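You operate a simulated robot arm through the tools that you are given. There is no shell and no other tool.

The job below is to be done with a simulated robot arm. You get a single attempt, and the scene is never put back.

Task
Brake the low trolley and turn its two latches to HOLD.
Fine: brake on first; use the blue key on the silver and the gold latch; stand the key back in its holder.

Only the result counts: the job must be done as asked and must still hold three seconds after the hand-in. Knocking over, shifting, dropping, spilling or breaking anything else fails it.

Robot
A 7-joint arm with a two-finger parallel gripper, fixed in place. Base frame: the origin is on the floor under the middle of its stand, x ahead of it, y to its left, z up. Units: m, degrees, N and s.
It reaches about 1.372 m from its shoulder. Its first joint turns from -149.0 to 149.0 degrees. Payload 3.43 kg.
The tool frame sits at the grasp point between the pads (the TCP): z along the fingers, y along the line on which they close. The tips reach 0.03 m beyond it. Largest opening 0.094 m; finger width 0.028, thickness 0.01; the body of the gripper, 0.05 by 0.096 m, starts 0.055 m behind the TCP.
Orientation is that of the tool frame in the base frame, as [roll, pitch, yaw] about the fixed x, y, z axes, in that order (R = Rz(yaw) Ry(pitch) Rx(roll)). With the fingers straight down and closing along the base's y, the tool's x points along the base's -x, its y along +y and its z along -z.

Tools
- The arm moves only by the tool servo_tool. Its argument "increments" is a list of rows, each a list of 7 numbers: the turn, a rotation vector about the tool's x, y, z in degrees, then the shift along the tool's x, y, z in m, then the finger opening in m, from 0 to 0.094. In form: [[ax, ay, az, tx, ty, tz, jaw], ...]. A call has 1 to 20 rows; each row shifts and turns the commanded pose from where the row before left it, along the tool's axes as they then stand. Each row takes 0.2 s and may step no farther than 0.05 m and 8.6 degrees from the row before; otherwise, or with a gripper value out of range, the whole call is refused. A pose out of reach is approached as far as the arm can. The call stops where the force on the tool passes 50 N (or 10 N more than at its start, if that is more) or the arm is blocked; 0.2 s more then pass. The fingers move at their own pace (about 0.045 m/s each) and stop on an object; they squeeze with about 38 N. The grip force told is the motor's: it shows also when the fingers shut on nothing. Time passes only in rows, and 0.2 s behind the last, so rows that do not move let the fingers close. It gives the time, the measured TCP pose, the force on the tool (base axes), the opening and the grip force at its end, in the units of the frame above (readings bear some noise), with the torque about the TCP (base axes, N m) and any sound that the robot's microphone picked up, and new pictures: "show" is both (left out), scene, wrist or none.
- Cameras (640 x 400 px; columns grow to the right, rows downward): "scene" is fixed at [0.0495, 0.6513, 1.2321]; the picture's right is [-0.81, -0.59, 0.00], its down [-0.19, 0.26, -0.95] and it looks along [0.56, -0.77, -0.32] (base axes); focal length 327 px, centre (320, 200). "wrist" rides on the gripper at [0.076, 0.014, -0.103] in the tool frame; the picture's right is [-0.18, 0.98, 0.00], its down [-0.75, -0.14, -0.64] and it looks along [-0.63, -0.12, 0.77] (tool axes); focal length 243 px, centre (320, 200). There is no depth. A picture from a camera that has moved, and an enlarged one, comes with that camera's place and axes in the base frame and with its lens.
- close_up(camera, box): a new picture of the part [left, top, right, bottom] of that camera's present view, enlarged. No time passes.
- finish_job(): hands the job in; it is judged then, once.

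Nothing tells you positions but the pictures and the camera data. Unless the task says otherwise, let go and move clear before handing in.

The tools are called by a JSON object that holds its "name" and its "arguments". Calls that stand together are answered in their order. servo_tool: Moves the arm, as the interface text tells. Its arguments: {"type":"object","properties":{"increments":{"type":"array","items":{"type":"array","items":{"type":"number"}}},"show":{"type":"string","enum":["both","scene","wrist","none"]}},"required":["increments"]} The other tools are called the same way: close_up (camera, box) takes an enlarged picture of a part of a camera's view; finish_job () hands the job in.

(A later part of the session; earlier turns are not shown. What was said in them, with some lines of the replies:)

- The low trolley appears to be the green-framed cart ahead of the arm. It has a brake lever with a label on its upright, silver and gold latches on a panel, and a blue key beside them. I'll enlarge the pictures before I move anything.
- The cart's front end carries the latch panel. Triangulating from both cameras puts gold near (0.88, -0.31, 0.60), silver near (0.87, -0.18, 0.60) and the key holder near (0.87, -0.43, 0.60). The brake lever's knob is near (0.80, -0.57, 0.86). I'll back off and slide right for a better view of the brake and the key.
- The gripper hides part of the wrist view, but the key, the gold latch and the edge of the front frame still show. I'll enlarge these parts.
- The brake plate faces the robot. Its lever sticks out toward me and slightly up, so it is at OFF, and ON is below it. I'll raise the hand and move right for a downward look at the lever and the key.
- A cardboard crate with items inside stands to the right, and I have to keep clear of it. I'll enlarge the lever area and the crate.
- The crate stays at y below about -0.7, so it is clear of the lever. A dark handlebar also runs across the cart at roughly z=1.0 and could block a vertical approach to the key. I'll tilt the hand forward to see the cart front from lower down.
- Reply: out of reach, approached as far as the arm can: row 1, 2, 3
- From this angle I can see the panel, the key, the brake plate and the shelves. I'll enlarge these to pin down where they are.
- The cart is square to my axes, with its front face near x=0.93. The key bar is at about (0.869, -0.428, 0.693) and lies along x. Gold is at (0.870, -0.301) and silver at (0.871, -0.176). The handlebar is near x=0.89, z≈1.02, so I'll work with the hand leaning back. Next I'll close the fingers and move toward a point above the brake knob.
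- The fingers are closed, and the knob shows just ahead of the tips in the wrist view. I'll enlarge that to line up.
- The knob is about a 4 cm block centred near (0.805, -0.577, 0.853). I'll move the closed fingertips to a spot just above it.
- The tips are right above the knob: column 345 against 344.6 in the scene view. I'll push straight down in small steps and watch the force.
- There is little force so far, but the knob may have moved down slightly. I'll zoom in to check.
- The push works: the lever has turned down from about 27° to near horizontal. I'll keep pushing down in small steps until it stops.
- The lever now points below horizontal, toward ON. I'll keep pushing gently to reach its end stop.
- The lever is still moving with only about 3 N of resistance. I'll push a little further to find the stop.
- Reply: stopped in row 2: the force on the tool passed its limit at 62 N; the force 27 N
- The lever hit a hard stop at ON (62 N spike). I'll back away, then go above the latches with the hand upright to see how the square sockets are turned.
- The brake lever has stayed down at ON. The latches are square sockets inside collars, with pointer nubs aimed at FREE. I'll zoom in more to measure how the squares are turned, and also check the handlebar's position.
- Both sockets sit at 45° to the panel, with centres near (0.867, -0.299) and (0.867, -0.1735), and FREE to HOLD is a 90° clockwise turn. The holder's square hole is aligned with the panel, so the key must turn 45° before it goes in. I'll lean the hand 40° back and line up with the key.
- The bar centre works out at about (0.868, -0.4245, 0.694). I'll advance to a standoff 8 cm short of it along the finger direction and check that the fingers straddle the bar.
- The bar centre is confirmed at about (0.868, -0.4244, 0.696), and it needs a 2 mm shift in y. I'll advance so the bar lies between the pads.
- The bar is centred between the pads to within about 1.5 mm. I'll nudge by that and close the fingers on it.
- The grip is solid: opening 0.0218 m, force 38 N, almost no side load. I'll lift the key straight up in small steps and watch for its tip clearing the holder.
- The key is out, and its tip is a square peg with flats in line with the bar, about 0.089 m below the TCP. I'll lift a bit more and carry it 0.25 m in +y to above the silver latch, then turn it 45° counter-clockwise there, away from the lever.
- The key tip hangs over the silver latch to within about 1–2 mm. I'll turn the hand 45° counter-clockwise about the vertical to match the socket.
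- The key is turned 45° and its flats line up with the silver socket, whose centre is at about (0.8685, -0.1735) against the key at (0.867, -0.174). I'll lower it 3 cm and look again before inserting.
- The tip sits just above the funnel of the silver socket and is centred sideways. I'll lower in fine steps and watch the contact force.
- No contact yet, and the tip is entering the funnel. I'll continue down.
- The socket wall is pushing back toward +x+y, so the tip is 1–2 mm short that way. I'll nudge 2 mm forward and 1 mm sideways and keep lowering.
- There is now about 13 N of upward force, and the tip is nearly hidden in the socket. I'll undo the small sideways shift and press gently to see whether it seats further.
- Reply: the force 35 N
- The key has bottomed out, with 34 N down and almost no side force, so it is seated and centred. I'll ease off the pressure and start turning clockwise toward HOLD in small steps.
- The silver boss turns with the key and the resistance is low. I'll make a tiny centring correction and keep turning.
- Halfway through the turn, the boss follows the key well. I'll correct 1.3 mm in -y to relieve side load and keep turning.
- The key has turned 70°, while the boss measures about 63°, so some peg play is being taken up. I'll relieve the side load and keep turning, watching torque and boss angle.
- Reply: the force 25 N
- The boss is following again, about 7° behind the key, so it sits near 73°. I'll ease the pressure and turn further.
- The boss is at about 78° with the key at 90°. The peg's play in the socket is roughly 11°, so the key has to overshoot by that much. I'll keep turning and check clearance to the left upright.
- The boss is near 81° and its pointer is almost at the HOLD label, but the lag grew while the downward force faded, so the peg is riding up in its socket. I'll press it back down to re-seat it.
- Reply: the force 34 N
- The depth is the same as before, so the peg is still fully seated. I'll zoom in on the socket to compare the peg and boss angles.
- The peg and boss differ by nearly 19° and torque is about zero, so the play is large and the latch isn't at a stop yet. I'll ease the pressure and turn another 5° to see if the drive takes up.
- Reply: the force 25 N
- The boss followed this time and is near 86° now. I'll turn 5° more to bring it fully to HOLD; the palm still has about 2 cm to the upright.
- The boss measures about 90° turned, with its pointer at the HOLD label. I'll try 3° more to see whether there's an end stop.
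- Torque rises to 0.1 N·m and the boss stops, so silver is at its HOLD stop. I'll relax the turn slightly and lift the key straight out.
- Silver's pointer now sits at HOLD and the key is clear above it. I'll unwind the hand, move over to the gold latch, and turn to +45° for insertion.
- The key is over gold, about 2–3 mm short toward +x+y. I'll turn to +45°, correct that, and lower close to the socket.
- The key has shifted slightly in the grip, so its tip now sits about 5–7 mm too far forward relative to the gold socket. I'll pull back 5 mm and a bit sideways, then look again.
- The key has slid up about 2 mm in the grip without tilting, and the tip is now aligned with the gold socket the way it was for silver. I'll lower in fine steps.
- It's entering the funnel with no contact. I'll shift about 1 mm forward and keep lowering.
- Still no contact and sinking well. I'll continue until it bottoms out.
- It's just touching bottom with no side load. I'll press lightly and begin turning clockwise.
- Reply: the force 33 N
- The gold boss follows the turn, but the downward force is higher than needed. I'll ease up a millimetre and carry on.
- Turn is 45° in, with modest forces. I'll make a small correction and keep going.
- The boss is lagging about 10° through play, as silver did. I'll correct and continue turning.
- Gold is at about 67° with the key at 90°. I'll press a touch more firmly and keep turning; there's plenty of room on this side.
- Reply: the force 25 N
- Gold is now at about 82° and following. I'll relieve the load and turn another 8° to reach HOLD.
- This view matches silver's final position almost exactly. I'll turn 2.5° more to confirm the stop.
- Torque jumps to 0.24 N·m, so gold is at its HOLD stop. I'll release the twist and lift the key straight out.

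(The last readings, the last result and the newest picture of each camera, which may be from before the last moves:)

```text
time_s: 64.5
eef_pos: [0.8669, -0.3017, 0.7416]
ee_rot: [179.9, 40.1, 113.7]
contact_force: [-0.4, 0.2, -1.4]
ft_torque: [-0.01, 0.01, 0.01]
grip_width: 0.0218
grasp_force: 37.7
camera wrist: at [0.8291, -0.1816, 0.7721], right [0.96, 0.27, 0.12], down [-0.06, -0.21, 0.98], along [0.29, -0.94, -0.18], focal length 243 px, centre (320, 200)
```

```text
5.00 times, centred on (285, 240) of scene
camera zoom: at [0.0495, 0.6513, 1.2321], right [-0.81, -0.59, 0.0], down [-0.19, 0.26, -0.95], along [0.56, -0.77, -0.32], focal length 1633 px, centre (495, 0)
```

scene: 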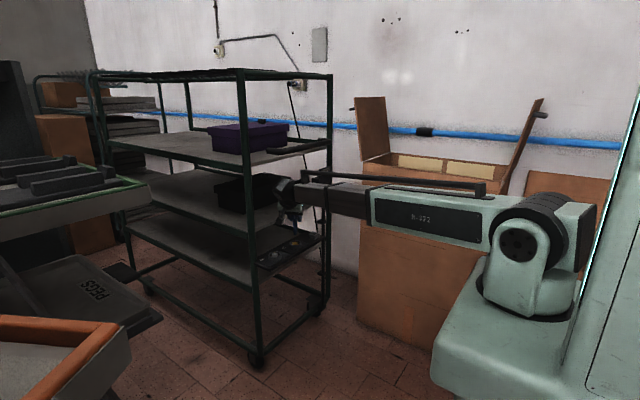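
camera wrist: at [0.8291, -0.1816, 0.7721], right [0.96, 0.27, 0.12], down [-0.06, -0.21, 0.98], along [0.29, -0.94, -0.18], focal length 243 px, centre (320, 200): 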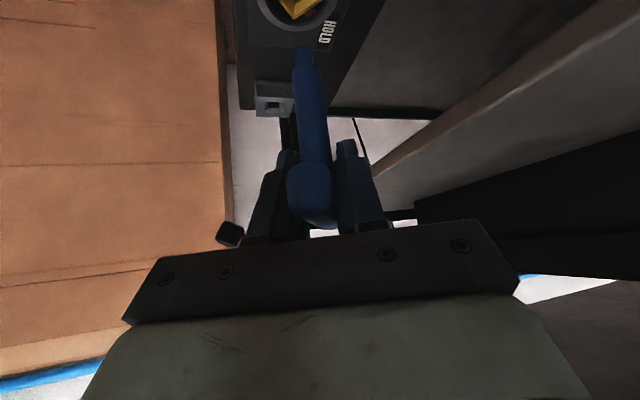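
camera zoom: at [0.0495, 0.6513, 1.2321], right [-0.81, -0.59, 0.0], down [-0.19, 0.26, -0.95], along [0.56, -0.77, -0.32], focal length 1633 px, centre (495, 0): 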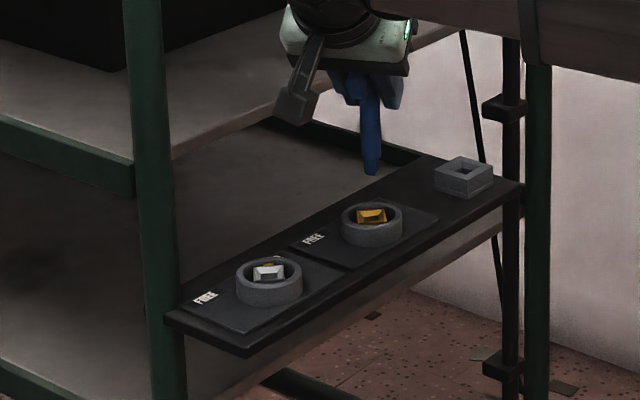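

Both pointers sit at HOLD. Before taking the key back, I'll check that it hangs upright in the grip.

{"name": "close_up", "arguments": {"camera": "scene", "box": [285, 205, 325, 240]}}

{"name": "close_up", "arguments": {"camera": "wrist", "box": [240, 30, 400, 220]}}

```text
11.43 times, centred on (305, 222) of scene
camera zoom: at [0.0495, 0.6513, 1.2321], right [-0.81, -0.59, 0.0], down [-0.19, 0.26, -0.95], along [0.56, -0.77, -0.32], focal length 3733 px, centre (491, -57)
```

zoom: 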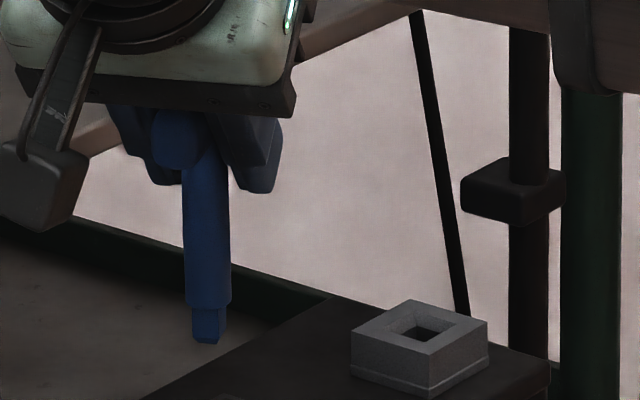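

```text
2.11 times, centred on (320, 125) of wrist
camera zoom: at [0.8291, -0.1816, 0.7721], right [0.96, 0.27, 0.12], down [-0.06, -0.21, 0.98], along [0.29, -0.94, -0.18], focal length 511 px, centre (320, 358)
```

zoom: 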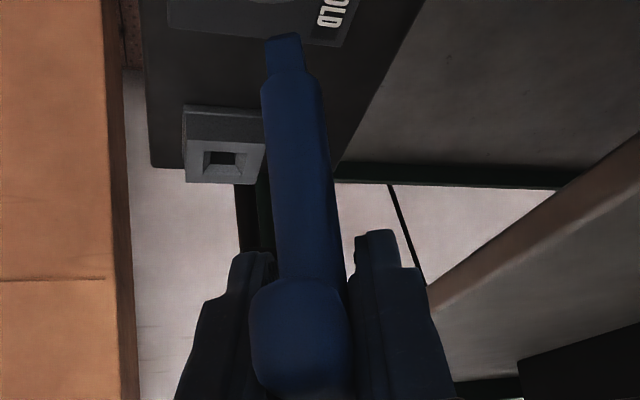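

The key hangs vertical to within half a degree. I'll unwind the hand and carry the key back above its holder.

{"name": "servo_tool", "arguments": {"increments": [[-4.737, 0, -5.643, 0, 0, 0, 0], [-4.737, 0, -5.643, 0, 0, 0, 0], [-4.737, 0, -5.643, 0, 0, 0, 0], [-4.737, 0, -5.643, 0, 0, 0, 0], [-4.737, 0, -5.643, 0, 0, 0, 0], [-4.737, 0, -5.643, 0, 0, 0, 0], [-4.737, 0, -5.643, 0, 0, 0, 0], [-4.737, 0, -5.643, 0, 0, 0, 0], [-4.737, 0, -5.643, 0, 0, 0, 0], [0, 0, 0, 0, -0.0408, 0, 0], [0, 0, 0, 0, -0.0408, 0, 0], [0, 0, 0, 0, -0.0408, 0, 0], [0, 0, 0, 0, 0, 0, 0]]}}

{"name": "close_up", "arguments": {"camera": "wrist", "box": [240, 0, 380, 100]}}

{"name": "close_up", "arguments": {"camera": "scene", "box": [290, 205, 340, 245]}}

```text
time_s: 67.2
eef_pos: [0.8673, -0.4245, 0.744]
ee_rot: [179.9, 40.1, -179.9]
contact_force: [-0.6, -1.2, -0.8]
ft_torque: [0.01, 0.01, -0.03]
grip_width: 0.0221
grasp_force: 38.1
camera wrist: at [0.7422, -0.4101, 0.7728], right [0.14, 0.98, 0.12], down [0.16, -0.14, 0.98], along [0.98, -0.12, -0.18], focal length 243 px, centre (320, 200)
```

scene: 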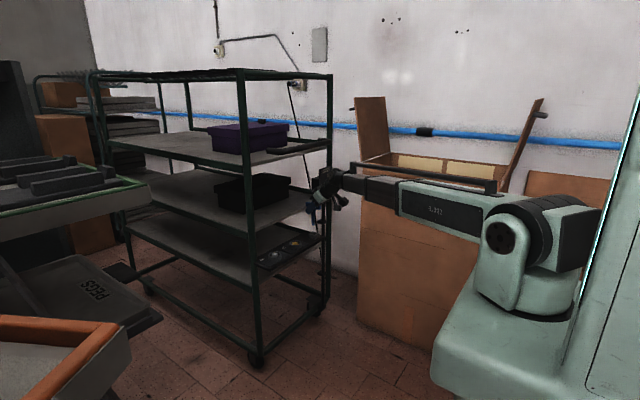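
wrist: 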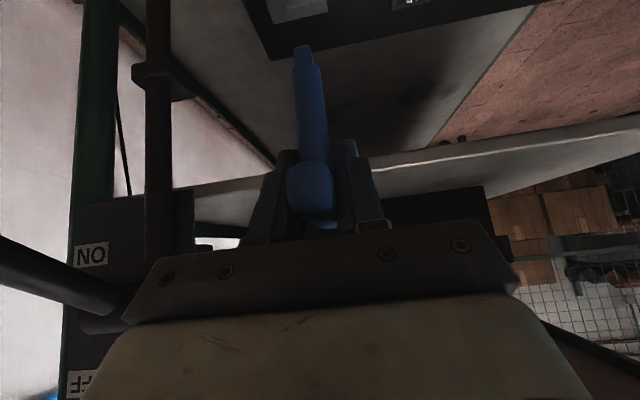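

```text
4.00 times, centred on (310, 50) of wrist
camera zoom: at [0.7422, -0.4101, 0.7728], right [0.14, 0.98, 0.12], down [0.16, -0.14, 0.98], along [0.98, -0.12, -0.18], focal length 970 px, centre (360, 800)
```

zoom: 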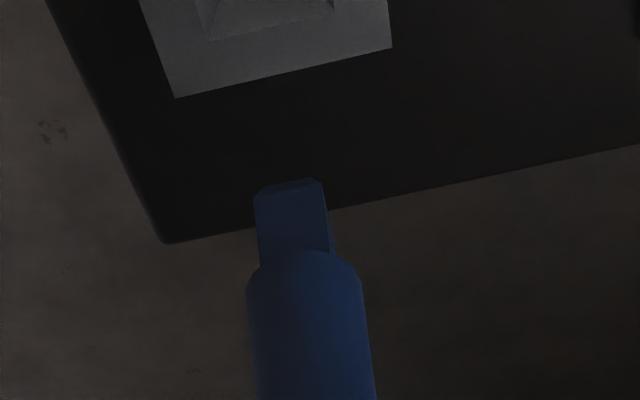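

```text
10.00 times, centred on (315, 225) of scene
camera zoom: at [0.0495, 0.6513, 1.2321], right [-0.81, -0.59, 0.0], down [-0.19, 0.26, -0.95], along [0.56, -0.77, -0.32], focal length 3266 px, centre (370, -50)
```

zoom: 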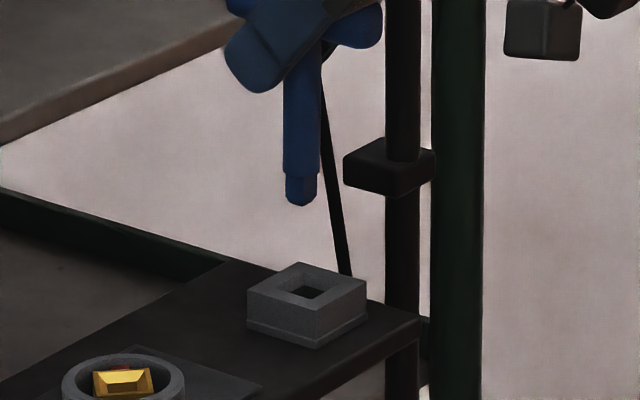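

The hand is right at the pick-up coordinates, but the tip appears 2–3 mm forward of the hole because of the small slip. I'll shift back 2 mm, lower partway, and re-check.

{"name": "servo_tool", "arguments": {"increments": [[0, 0, 0, 0.00153, 0, -0.00129, 0], [0, 0, 0, 0.00643, 0, 0.00766, 0], [0, 0, 0, 0.00643, 0, 0.00766, 0], [0, 0, 0, 0.00514, 0, 0.00613, 0], [0, 0, 0, 0, 0, 0, 0]], "show": "none"}}

{"name": "close_up", "arguments": {"camera": "wrist", "box": [240, 0, 380, 100]}}

{"name": "close_up", "arguments": {"camera": "scene", "box": [295, 210, 335, 242]}}

```text
time_s: 68.5
eef_pos: [0.8643, -0.4243, 0.7147]
ee_rot: [180.0, 40.1, -180.0]
contact_force: [0.1, 0.1, -1.9]
ft_torque: [-0.01, 0.0, -0.02]
grip_width: 0.022
grasp_force: 38.4
```

```text
4.00 times, centred on (310, 50) of wrist
camera zoom: at [0.7397, -0.4092, 0.7439], right [0.14, 0.98, 0.12], down [0.16, -0.14, 0.98], along [0.98, -0.12, -0.18], focal length 970 px, centre (360, 800)
```

zoom: 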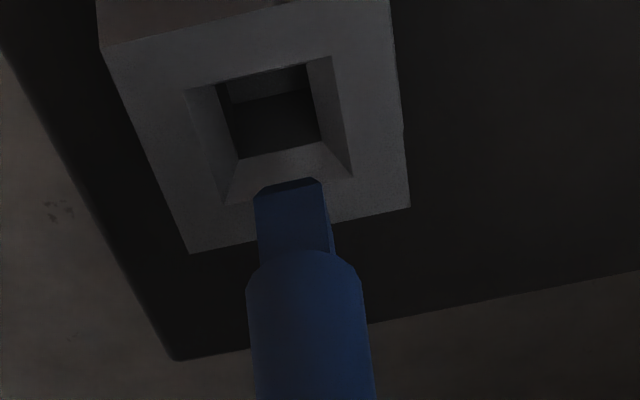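

```text
12.50 times, centred on (315, 226) of scene
camera zoom: at [0.0495, 0.6513, 1.2321], right [-0.81, -0.59, 0.0], down [-0.19, 0.26, -0.95], along [0.56, -0.77, -0.32], focal length 4083 px, centre (382, -125)
```

zoom: 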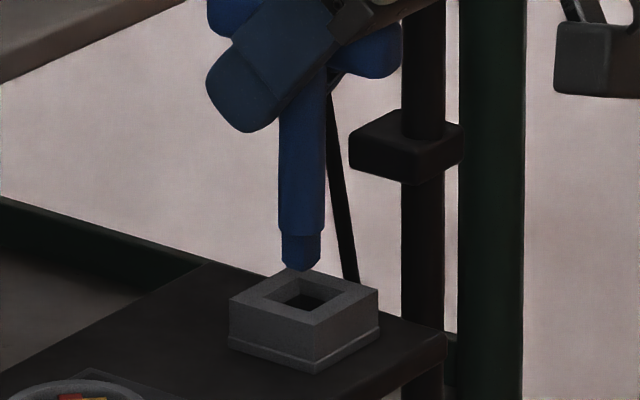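

The scene and wrist views agree that the tip should move about 1.3 mm in -y. I'll apply that and lower gently into the holder.

{"name": "servo_tool", "arguments": {"increments": [[0, 0, 0, 0, -0.0013, 0, 0], [0, 0, 0, 0.00257, 0, 0.00306, 0], [0, 0, 0, 0.00257, 0, 0.00306, 0], [0, 0, 0, 0.00193, 0, 0.0023, 0], [0, 0, 0, 0, 0, 0, 0]], "show": "none"}}

{"name": "close_up", "arguments": {"camera": "wrist", "box": [240, 0, 380, 100]}}

{"name": "close_up", "arguments": {"camera": "scene", "box": [295, 210, 335, 242]}}

```text
time_s: 69.7
eef_pos: [0.8654, -0.4246, 0.7022]
ee_rot: [179.9, 40.1, 180.0]
contact_force: [0.5, 1.0, -1.4]
ft_torque: [0.02, -0.01, 0.01]
grip_width: 0.0219
grasp_force: 38.2
```

```text
4.00 times, centred on (310, 50) of wrist
camera zoom: at [0.7406, -0.4104, 0.7326], right [0.14, 0.98, 0.12], down [0.16, -0.14, 0.98], along [0.98, -0.12, -0.18], focal length 970 px, centre (360, 800)
```

zoom: 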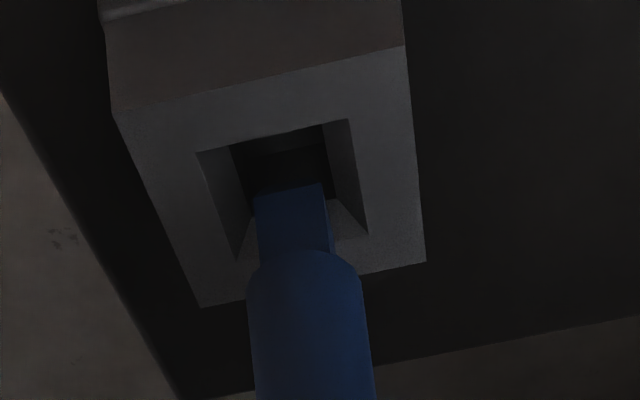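

```text
12.50 times, centred on (315, 226) of scene
camera zoom: at [0.0495, 0.6513, 1.2321], right [-0.81, -0.59, 0.0], down [-0.19, 0.26, -0.95], along [0.56, -0.77, -0.32], focal length 4083 px, centre (382, -125)
```

zoom: 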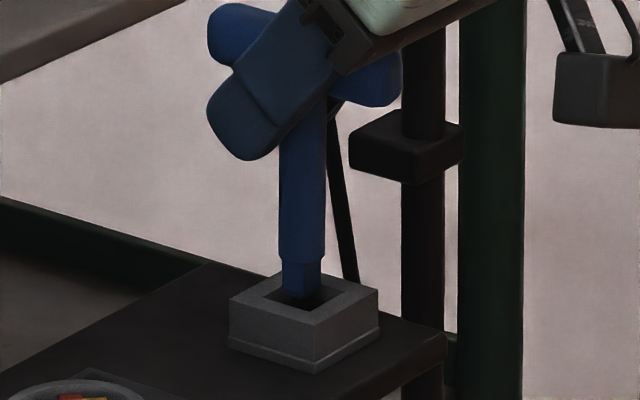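

The tip is inside the holder's opening with no contact. I'll keep lowering in fine steps.

{"name": "servo_tool", "arguments": {"increments": [[0, 0, 0, 0.00193, -0.0005, 0.0023, 0], [0, 0, 0, 0.00129, 0, 0.00153, 0], [0, 0, 0, 0, 0, 0, 0]], "show": "none"}}

{"name": "close_up", "arguments": {"camera": "wrist", "box": [240, 0, 380, 100]}}

```text
time_s: 70.5
eef_pos: [0.8664, -0.4255, 0.6984]
ee_rot: [180.0, 40.2, -179.8]
contact_force: [0.1, 0.0, -1.6]
ft_torque: [-0.01, -0.01, -0.01]
grip_width: 0.022
grasp_force: 37.5
```

```text
4.00 times, centred on (310, 50) of wrist
camera zoom: at [0.7409, -0.411, 0.7278], right [0.14, 0.98, 0.12], down [0.16, -0.14, 0.98], along [0.98, -0.12, -0.18], focal length 970 px, centre (360, 800)
```

zoom: 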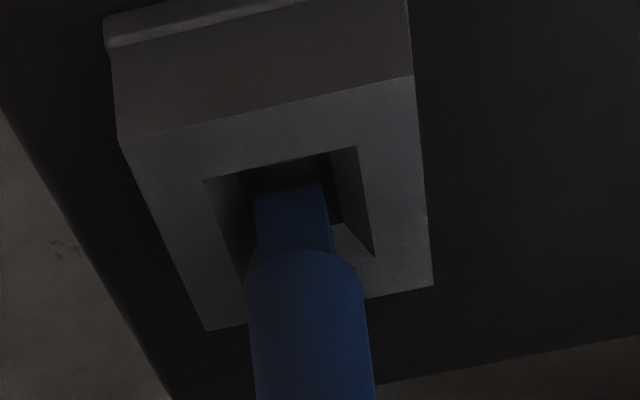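

No force yet and still centred. I'll continue down to the seat.

{"name": "servo_tool", "arguments": {"increments": [[0, 0, 0, 0.00129, 0, 0.00153, 0], [0, 0, 0, 0.00129, 0, 0.00153, 0], [0, 0, 0, 0, 0, 0, 0]], "show": "none"}}

{"name": "close_up", "arguments": {"camera": "wrist", "box": [240, 0, 380, 100]}}

```text
time_s: 71.2
eef_pos: [0.8656, -0.4258, 0.6941]
ee_rot: [-180.0, 40.0, -179.9]
contact_force: [0.5, 0.5, -1.7]
ft_torque: [0.0, 0.0, -0.02]
grip_width: 0.022
grasp_force: 37.8
```

```text
4.00 times, centred on (310, 50) of wrist
camera zoom: at [0.7405, -0.411, 0.7237], right [0.14, 0.98, 0.12], down [0.16, -0.14, 0.98], along [0.98, -0.12, -0.18], focal length 970 px, centre (360, 800)
```

zoom: 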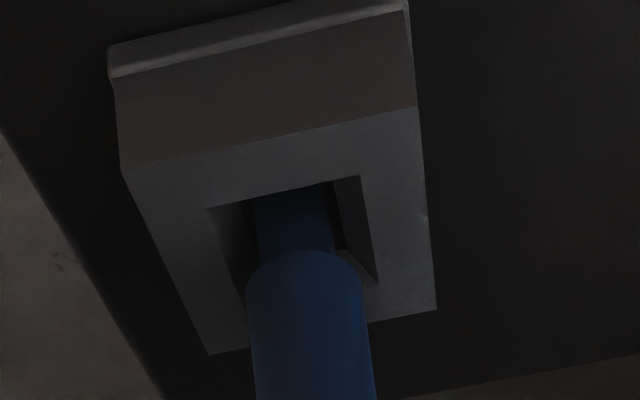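

Going in cleanly at z≈0.694. I expect the floor near 0.689, so I'll continue in 2 mm steps.

{"name": "servo_tool", "arguments": {"increments": [[0, 0, 0, 0.00129, 0, 0.00153, 0], [0, 0, 0, 0.00096, 0, 0.00115, 0], [0, 0, 0, 0, 0, 0, 0]], "show": "none"}}

{"name": "close_up", "arguments": {"camera": "wrist", "box": [240, 0, 380, 100]}}

{"name": "close_up", "arguments": {"camera": "scene", "box": [295, 210, 335, 242]}}

```text
time_s: 72.0
eef_pos: [0.8658, -0.4262, 0.6907]
ee_rot: [180.0, 40.1, -179.9]
contact_force: [0.2, 0.4, -1.3]
ft_torque: [0.03, -0.01, -0.03]
grip_width: 0.0219
grasp_force: 38.3
```

```text
4.00 times, centred on (310, 50) of wrist
camera zoom: at [0.7406, -0.4114, 0.7206], right [0.14, 0.98, 0.12], down [0.16, -0.14, 0.98], along [0.98, -0.12, -0.18], focal length 970 px, centre (360, 800)
```

zoom: 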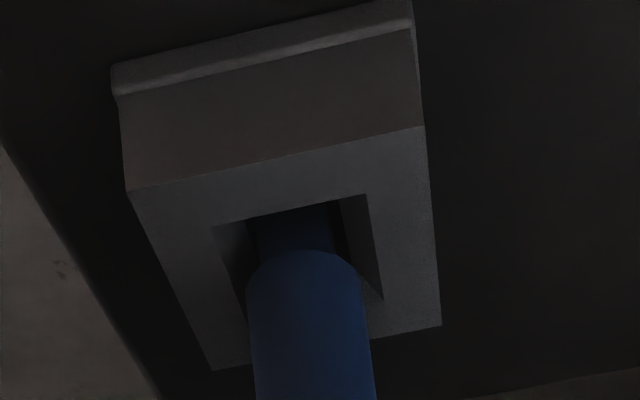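

```text
12.50 times, centred on (315, 226) of scene
camera zoom: at [0.0495, 0.6513, 1.2321], right [-0.81, -0.59, 0.0], down [-0.19, 0.26, -0.95], along [0.56, -0.77, -0.32], focal length 4083 px, centre (382, -125)
```

zoom: 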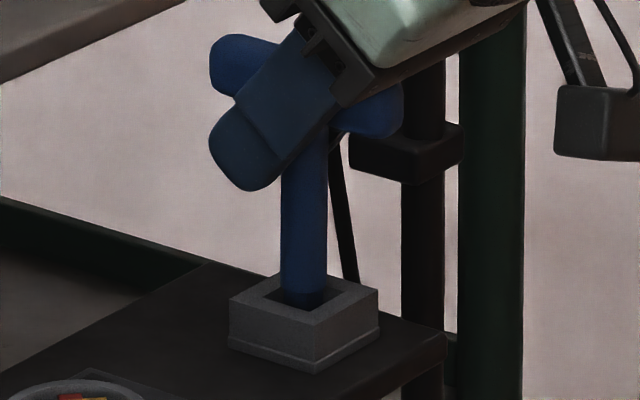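

Nearly seated. I'll lower 1 mm at a time until it rests on the floor of the holder.

{"name": "servo_tool", "arguments": {"increments": [[0, 0, 0, 0.00064, 0, 0.00077, 0], [0, 0, 0, 0.00064, 0, 0.00077, 0], [0, 0, 0, 0, 0, 0, 0]], "show": "none"}}

```text
time_s: 72.8
eef_pos: [0.8648, -0.4272, 0.69]
ee_rot: [-179.9, 40.2, -179.9]
contact_force: [-0.1, -1.1, 1.9]
ft_torque: [-0.08, 0.09, 0.02]
grip_width: 0.0217
grasp_force: 38.3
```

It has touched bottom gently at z≈0.689, as expected. I'll open the fingers slowly to release the key.

{"name": "servo_tool", "arguments": {"increments": [[0, 0, 0, 0, 0, 0, 0.026], [0, 0, 0, 0, 0, 0, 0.032], [0, 0, 0, 0, 0, 0, 0.045], [0, 0, 0, 0, 0, 0, 0.06], [0, 0, 0, 0, 0, 0, 0.07], [0, 0, 0, 0, 0, 0, 0.07], [0, 0, 0, 0, 0, 0, 0.07]]}}

{"name": "close_up", "arguments": {"camera": "wrist", "box": [240, 20, 400, 220]}}

{"name": "close_up", "arguments": {"camera": "scene", "box": [290, 200, 340, 245]}}

```text
time_s: 74.5
eef_pos: [0.8648, -0.4244, 0.6877]
ee_rot: [-179.9, 40.1, -179.9]
contact_force: [0.3, -0.5, 0.4]
ft_torque: [0.01, 0.01, 0.02]
grip_width: 0.0699
grasp_force: 0.0
camera wrist: at [0.7403, -0.4107, 0.7181], right [0.14, 0.98, 0.12], down [0.16, -0.14, 0.98], along [0.98, -0.12, -0.18], focal length 243 px, centre (320, 200)
```

scene: 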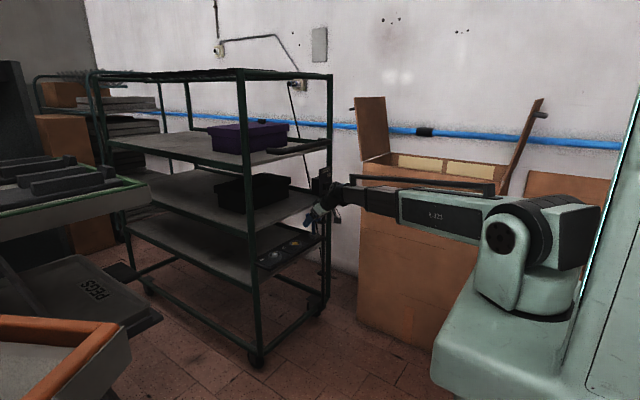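
wrist: 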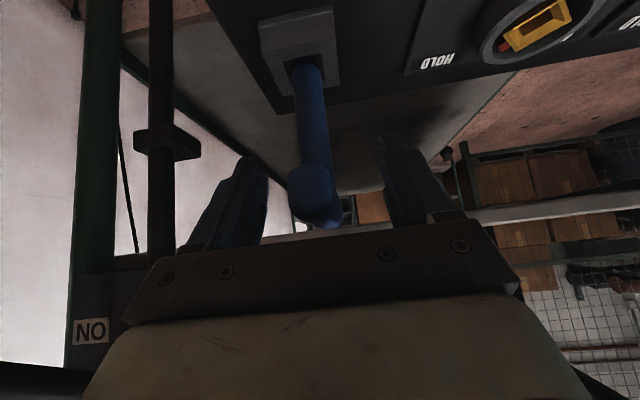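

```text
2.00 times, centred on (320, 120) of wrist
camera zoom: at [0.7403, -0.4107, 0.7181], right [0.14, 0.98, 0.12], down [0.16, -0.14, 0.98], along [0.98, -0.12, -0.18], focal length 485 px, centre (320, 360)
```

zoom: 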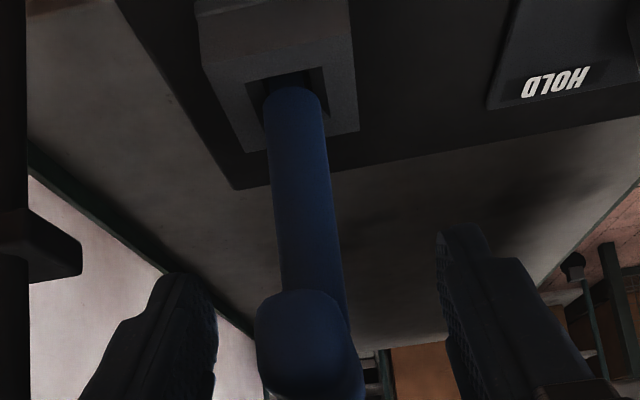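

```text
8.89 times, centred on (315, 222) of scene
camera zoom: at [0.0495, 0.6513, 1.2321], right [-0.81, -0.59, 0.0], down [-0.19, 0.26, -0.95], along [0.56, -0.77, -0.32], focal length 2903 px, centre (364, 0)
```

zoom: 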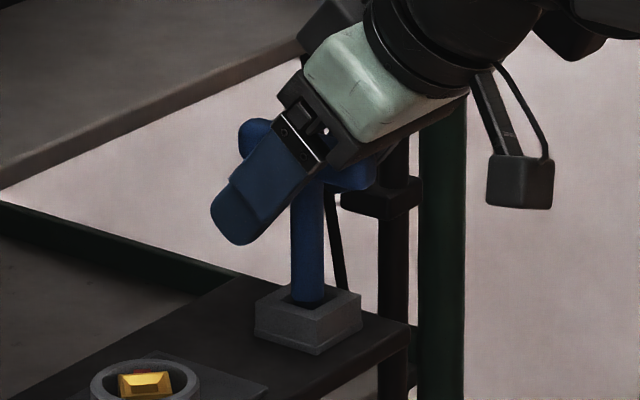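

The key is standing in the holder and the fingers are clear on both sides. I'll back away along the finger direction.

{"name": "servo_tool", "arguments": {"increments": [[0, 0, 0, 0, 0, -0.02, 0.07], [0, 0, 0, 0, 0, -0.03, 0.07], [0, 0, 0, 0, 0, -0.04, 0.07], [0, 0, 0, 0, 0, -0.04, 0.07], [0, 0, 0, 0.02, 0, -0.04, 0.07], [0, 0, 0, 0.02, 0, -0.04, 0.07], [0, 0, 0, 0, 0, 0, 0.07]]}}

{"name": "close_up", "arguments": {"camera": "wrist", "box": [260, 0, 520, 170]}}

{"name": "close_up", "arguments": {"camera": "scene", "box": [250, 150, 350, 280]}}

```text
time_s: 76.0
eef_pos: [0.699, -0.426, 0.8231]
ee_rot: [-180.0, 40.2, -179.9]
contact_force: [0.4, -0.1, 0.1]
ft_torque: [-0.02, 0.01, 0.02]
grip_width: 0.0699
grasp_force: 0.0
camera wrist: at [0.5744, -0.4111, 0.8522], right [0.14, 0.98, 0.12], down [0.16, -0.14, 0.98], along [0.98, -0.12, -0.18], focal length 243 px, centre (320, 200)
```

scene: 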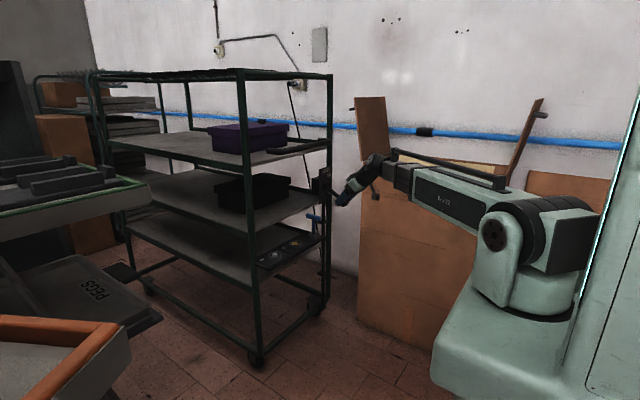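
wrist: 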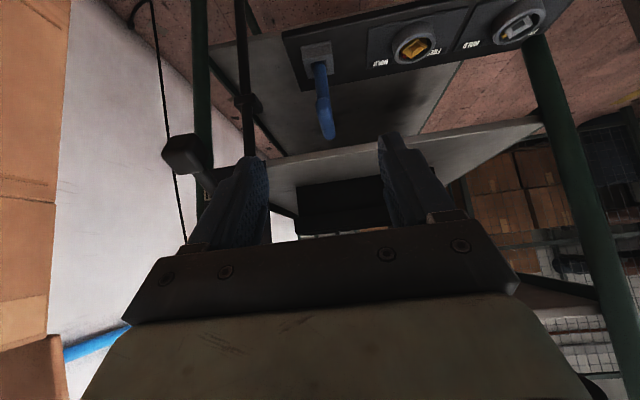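

```text
2.35 times, centred on (390, 85) of wrist
camera zoom: at [0.5744, -0.4111, 0.8522], right [0.14, 0.98, 0.12], down [0.16, -0.14, 0.98], along [0.98, -0.12, -0.18], focal length 571 px, centre (155, 471)
```

zoom: 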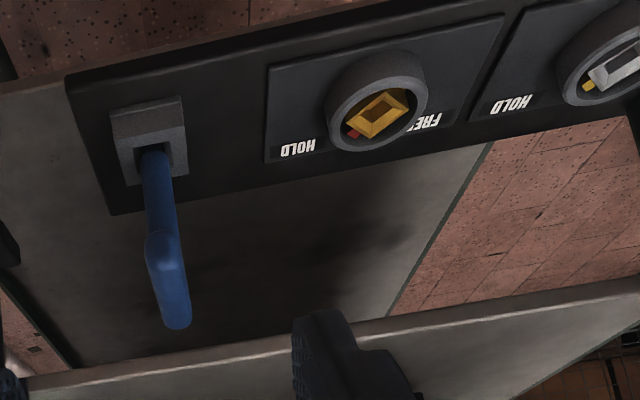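

```text
3.08 times, centred on (300, 215) of scene
camera zoom: at [0.0495, 0.6513, 1.2321], right [-0.81, -0.59, 0.0], down [-0.19, 0.26, -0.95], along [0.56, -0.77, -0.32], focal length 1005 px, centre (382, 154)
```

zoom: 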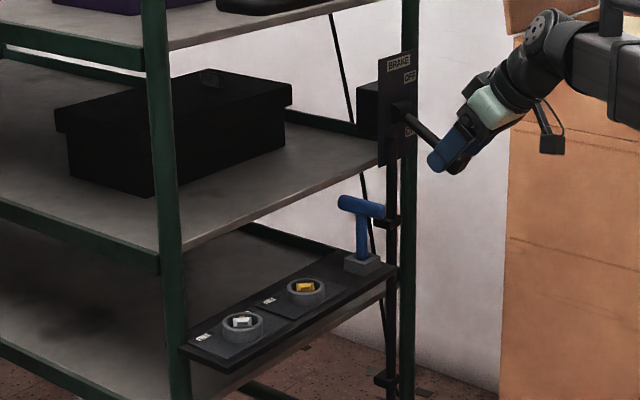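

Key and latches look right. As a final check I'll go back to the upright view above the panel to measure both latch angles and confirm the brake is still ON.

{"name": "servo_tool", "arguments": {"increments": [[0, 0, 0, -0.0257, 0, -0.0306, 0.07], [0, 0, 0, -0.0257, 0, -0.0306, 0.07], [0, 0, 0, -0.0257, 0, -0.0306, 0.07], [0, 8, 0, 0, 0, 0, 0.094], [0, 8, 0, 0, 0, 0, 0.094], [0, 8, 0, 0, 0, 0, 0.094], [0, 8, 0, 0, 0, 0, 0.094], [0, 8, 0, 0, 0, 0, 0.094], [0, 0, 0, -0.005, 0.046, -0.008, 0.094], [0, 0, 0, -0.005, 0.046, -0.008, 0.094], [0, 0, 0, -0.005, 0.046, -0.008, 0.094], [0, 0, 0, -0.005, 0.046, -0.008, 0.094], [0, 0, 0, 0, 0, 0, 0.094]]}}

{"name": "close_up", "arguments": {"camera": "wrist", "box": [270, 100, 400, 180]}}

{"name": "close_up", "arguments": {"camera": "scene", "box": [260, 150, 360, 280]}}

```text
time_s: 78.8
eef_pos: [0.7189, -0.2396, 0.975]
ee_rot: [180.0, 0.1, -180.0]
contact_force: [-0.2, -0.4, -0.3]
ft_torque: [-0.03, -0.02, 0.03]
grip_width: 0.0939
grasp_force: 0.0
camera wrist: at [0.6418, -0.2248, 1.0767], right [0.18, 0.98, 0.0], down [0.75, -0.14, 0.64], along [0.63, -0.12, -0.77], focal length 243 px, centre (320, 200)
```

scene: 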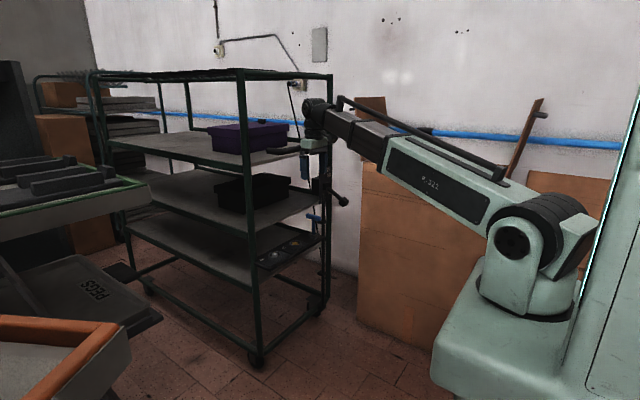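
wrist: 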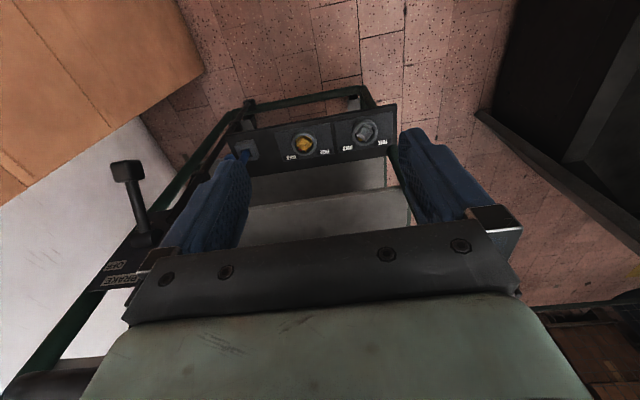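

```text
4.92 times, centred on (335, 140) of wrist
camera zoom: at [0.6418, -0.2248, 1.0767], right [0.18, 0.98, 0.0], down [0.75, -0.14, 0.64], along [0.63, -0.12, -0.77], focal length 1194 px, centre (246, 495)
```

zoom: 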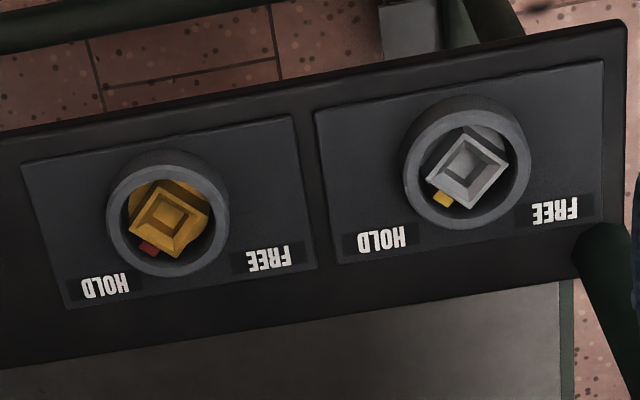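

```text
3.08 times, centred on (310, 215) of scene
camera zoom: at [0.0495, 0.6513, 1.2321], right [-0.81, -0.59, 0.0], down [-0.19, 0.26, -0.95], along [0.56, -0.77, -0.32], focal length 1005 px, centre (351, 154)
```

zoom: 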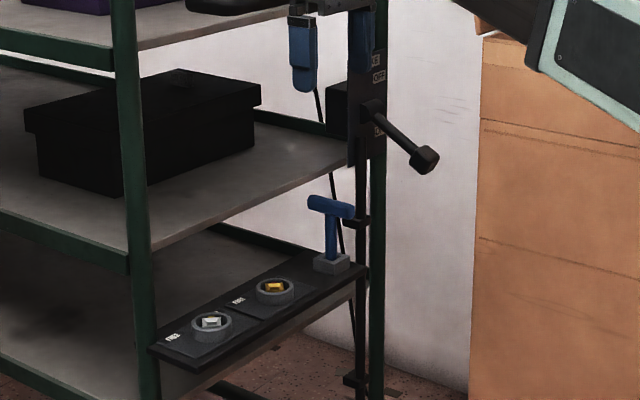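

Brake is down, both pointers are on the HOLD side, and the key stands in its holder. I'll zoom in once more to measure the latch angles precisely.

{"name": "close_up", "arguments": {"camera": "wrist", "box": [285, 127, 325, 157]}}

{"name": "close_up", "arguments": {"camera": "wrist", "box": [345, 117, 385, 147]}}

{"name": "close_up", "arguments": {"camera": "scene", "box": [300, 205, 330, 240]}}

{"name": "close_up", "arguments": {"camera": "scene", "box": [310, 155, 360, 210]}}

```text
13.33 times, centred on (305, 142) of wrist
camera zoom: at [0.6418, -0.2248, 1.0767], right [0.18, 0.98, 0.0], down [0.75, -0.14, 0.64], along [0.63, -0.12, -0.77], focal length 3235 px, centre (520, 973)
```

zoom: 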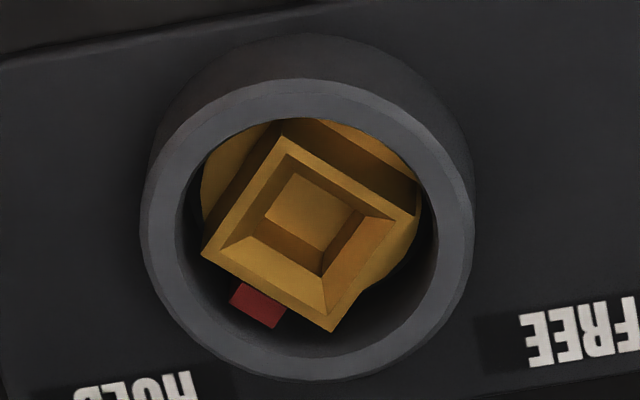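

```text
13.33 times, centred on (365, 132) of wrist
camera zoom: at [0.6418, -0.2248, 1.0767], right [0.18, 0.98, 0.0], down [0.75, -0.14, 0.64], along [0.63, -0.12, -0.77], focal length 3235 px, centre (-280, 1107)
```

zoom: 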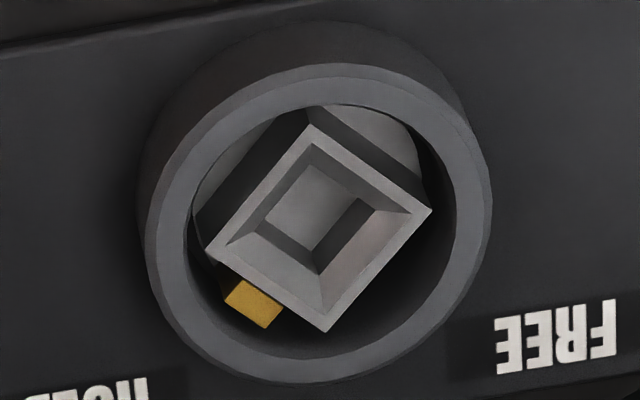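

```text
11.43 times, centred on (315, 222) of scene
camera zoom: at [0.0495, 0.6513, 1.2321], right [-0.81, -0.59, 0.0], down [-0.19, 0.26, -0.95], along [0.56, -0.77, -0.32], focal length 3733 px, centre (377, -57)
```

zoom: 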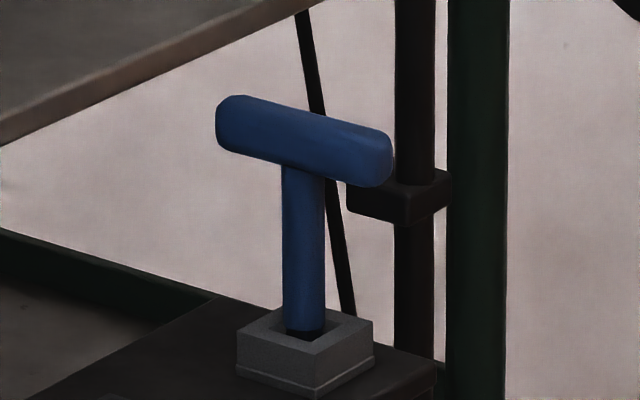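

```text
7.27 times, centred on (335, 182) of scene
camera zoom: at [0.0495, 0.6513, 1.2321], right [-0.81, -0.59, 0.0], down [-0.19, 0.26, -0.95], along [0.56, -0.77, -0.32], focal length 2375 px, centre (211, 327)
```

zoom: 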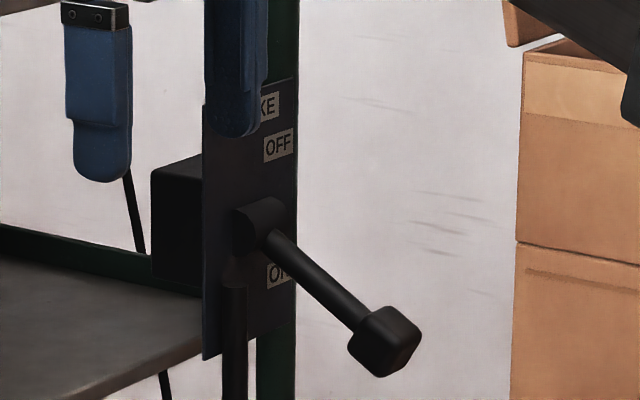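

Both squares are turned exactly 90°, and the lever is still down at ON. One last comparison: I'll take the same key picture as at the start, to confirm the key sits at its original height.

{"name": "close_up", "arguments": {"camera": "scene", "box": [250, 200, 330, 280]}}

```text
5.00 times, centred on (290, 240) of scene
camera zoom: at [0.0495, 0.6513, 1.2321], right [-0.81, -0.59, 0.0], down [-0.19, 0.26, -0.95], along [0.56, -0.77, -0.32], focal length 1633 px, centre (470, 0)
```

zoom: 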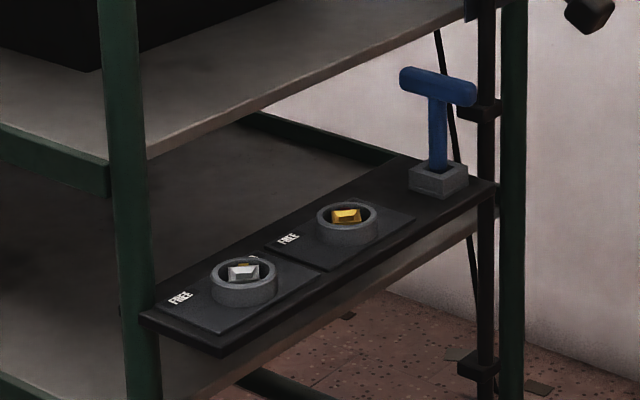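

The picture matches the starting one: the key is at the same height and position, and the trolley and panel haven't moved. The brake is ON, both latches are at HOLD, and the hand is empty and clear, so I'm handing in.

{"name": "finish_job", "arguments": {}}

```text
The job is handed in.
```

I've handed the job in, with the trolley braked, both latches at HOLD and the key back in its holder. The hand-in gave no verdict, so this is based on my own final checks.

- **Brake:** I did this first, pushing the lever down until it hit its stop at ON. It was still down in the last picture.
- **Silver latch:** I turned it with the blue key until it met resistance at HOLD. Its square had turned a full 90°.
- **Gold latch:** I did the same with this one, and it also turned a full 90° to its stop.
- **Key:** It stands upright in its holder. The final picture shows it at the same height and position as at the start.

The trolley and its panel looked unmoved. I saw nothing knocked over or shifted, and the hand was empty and clear at the end.
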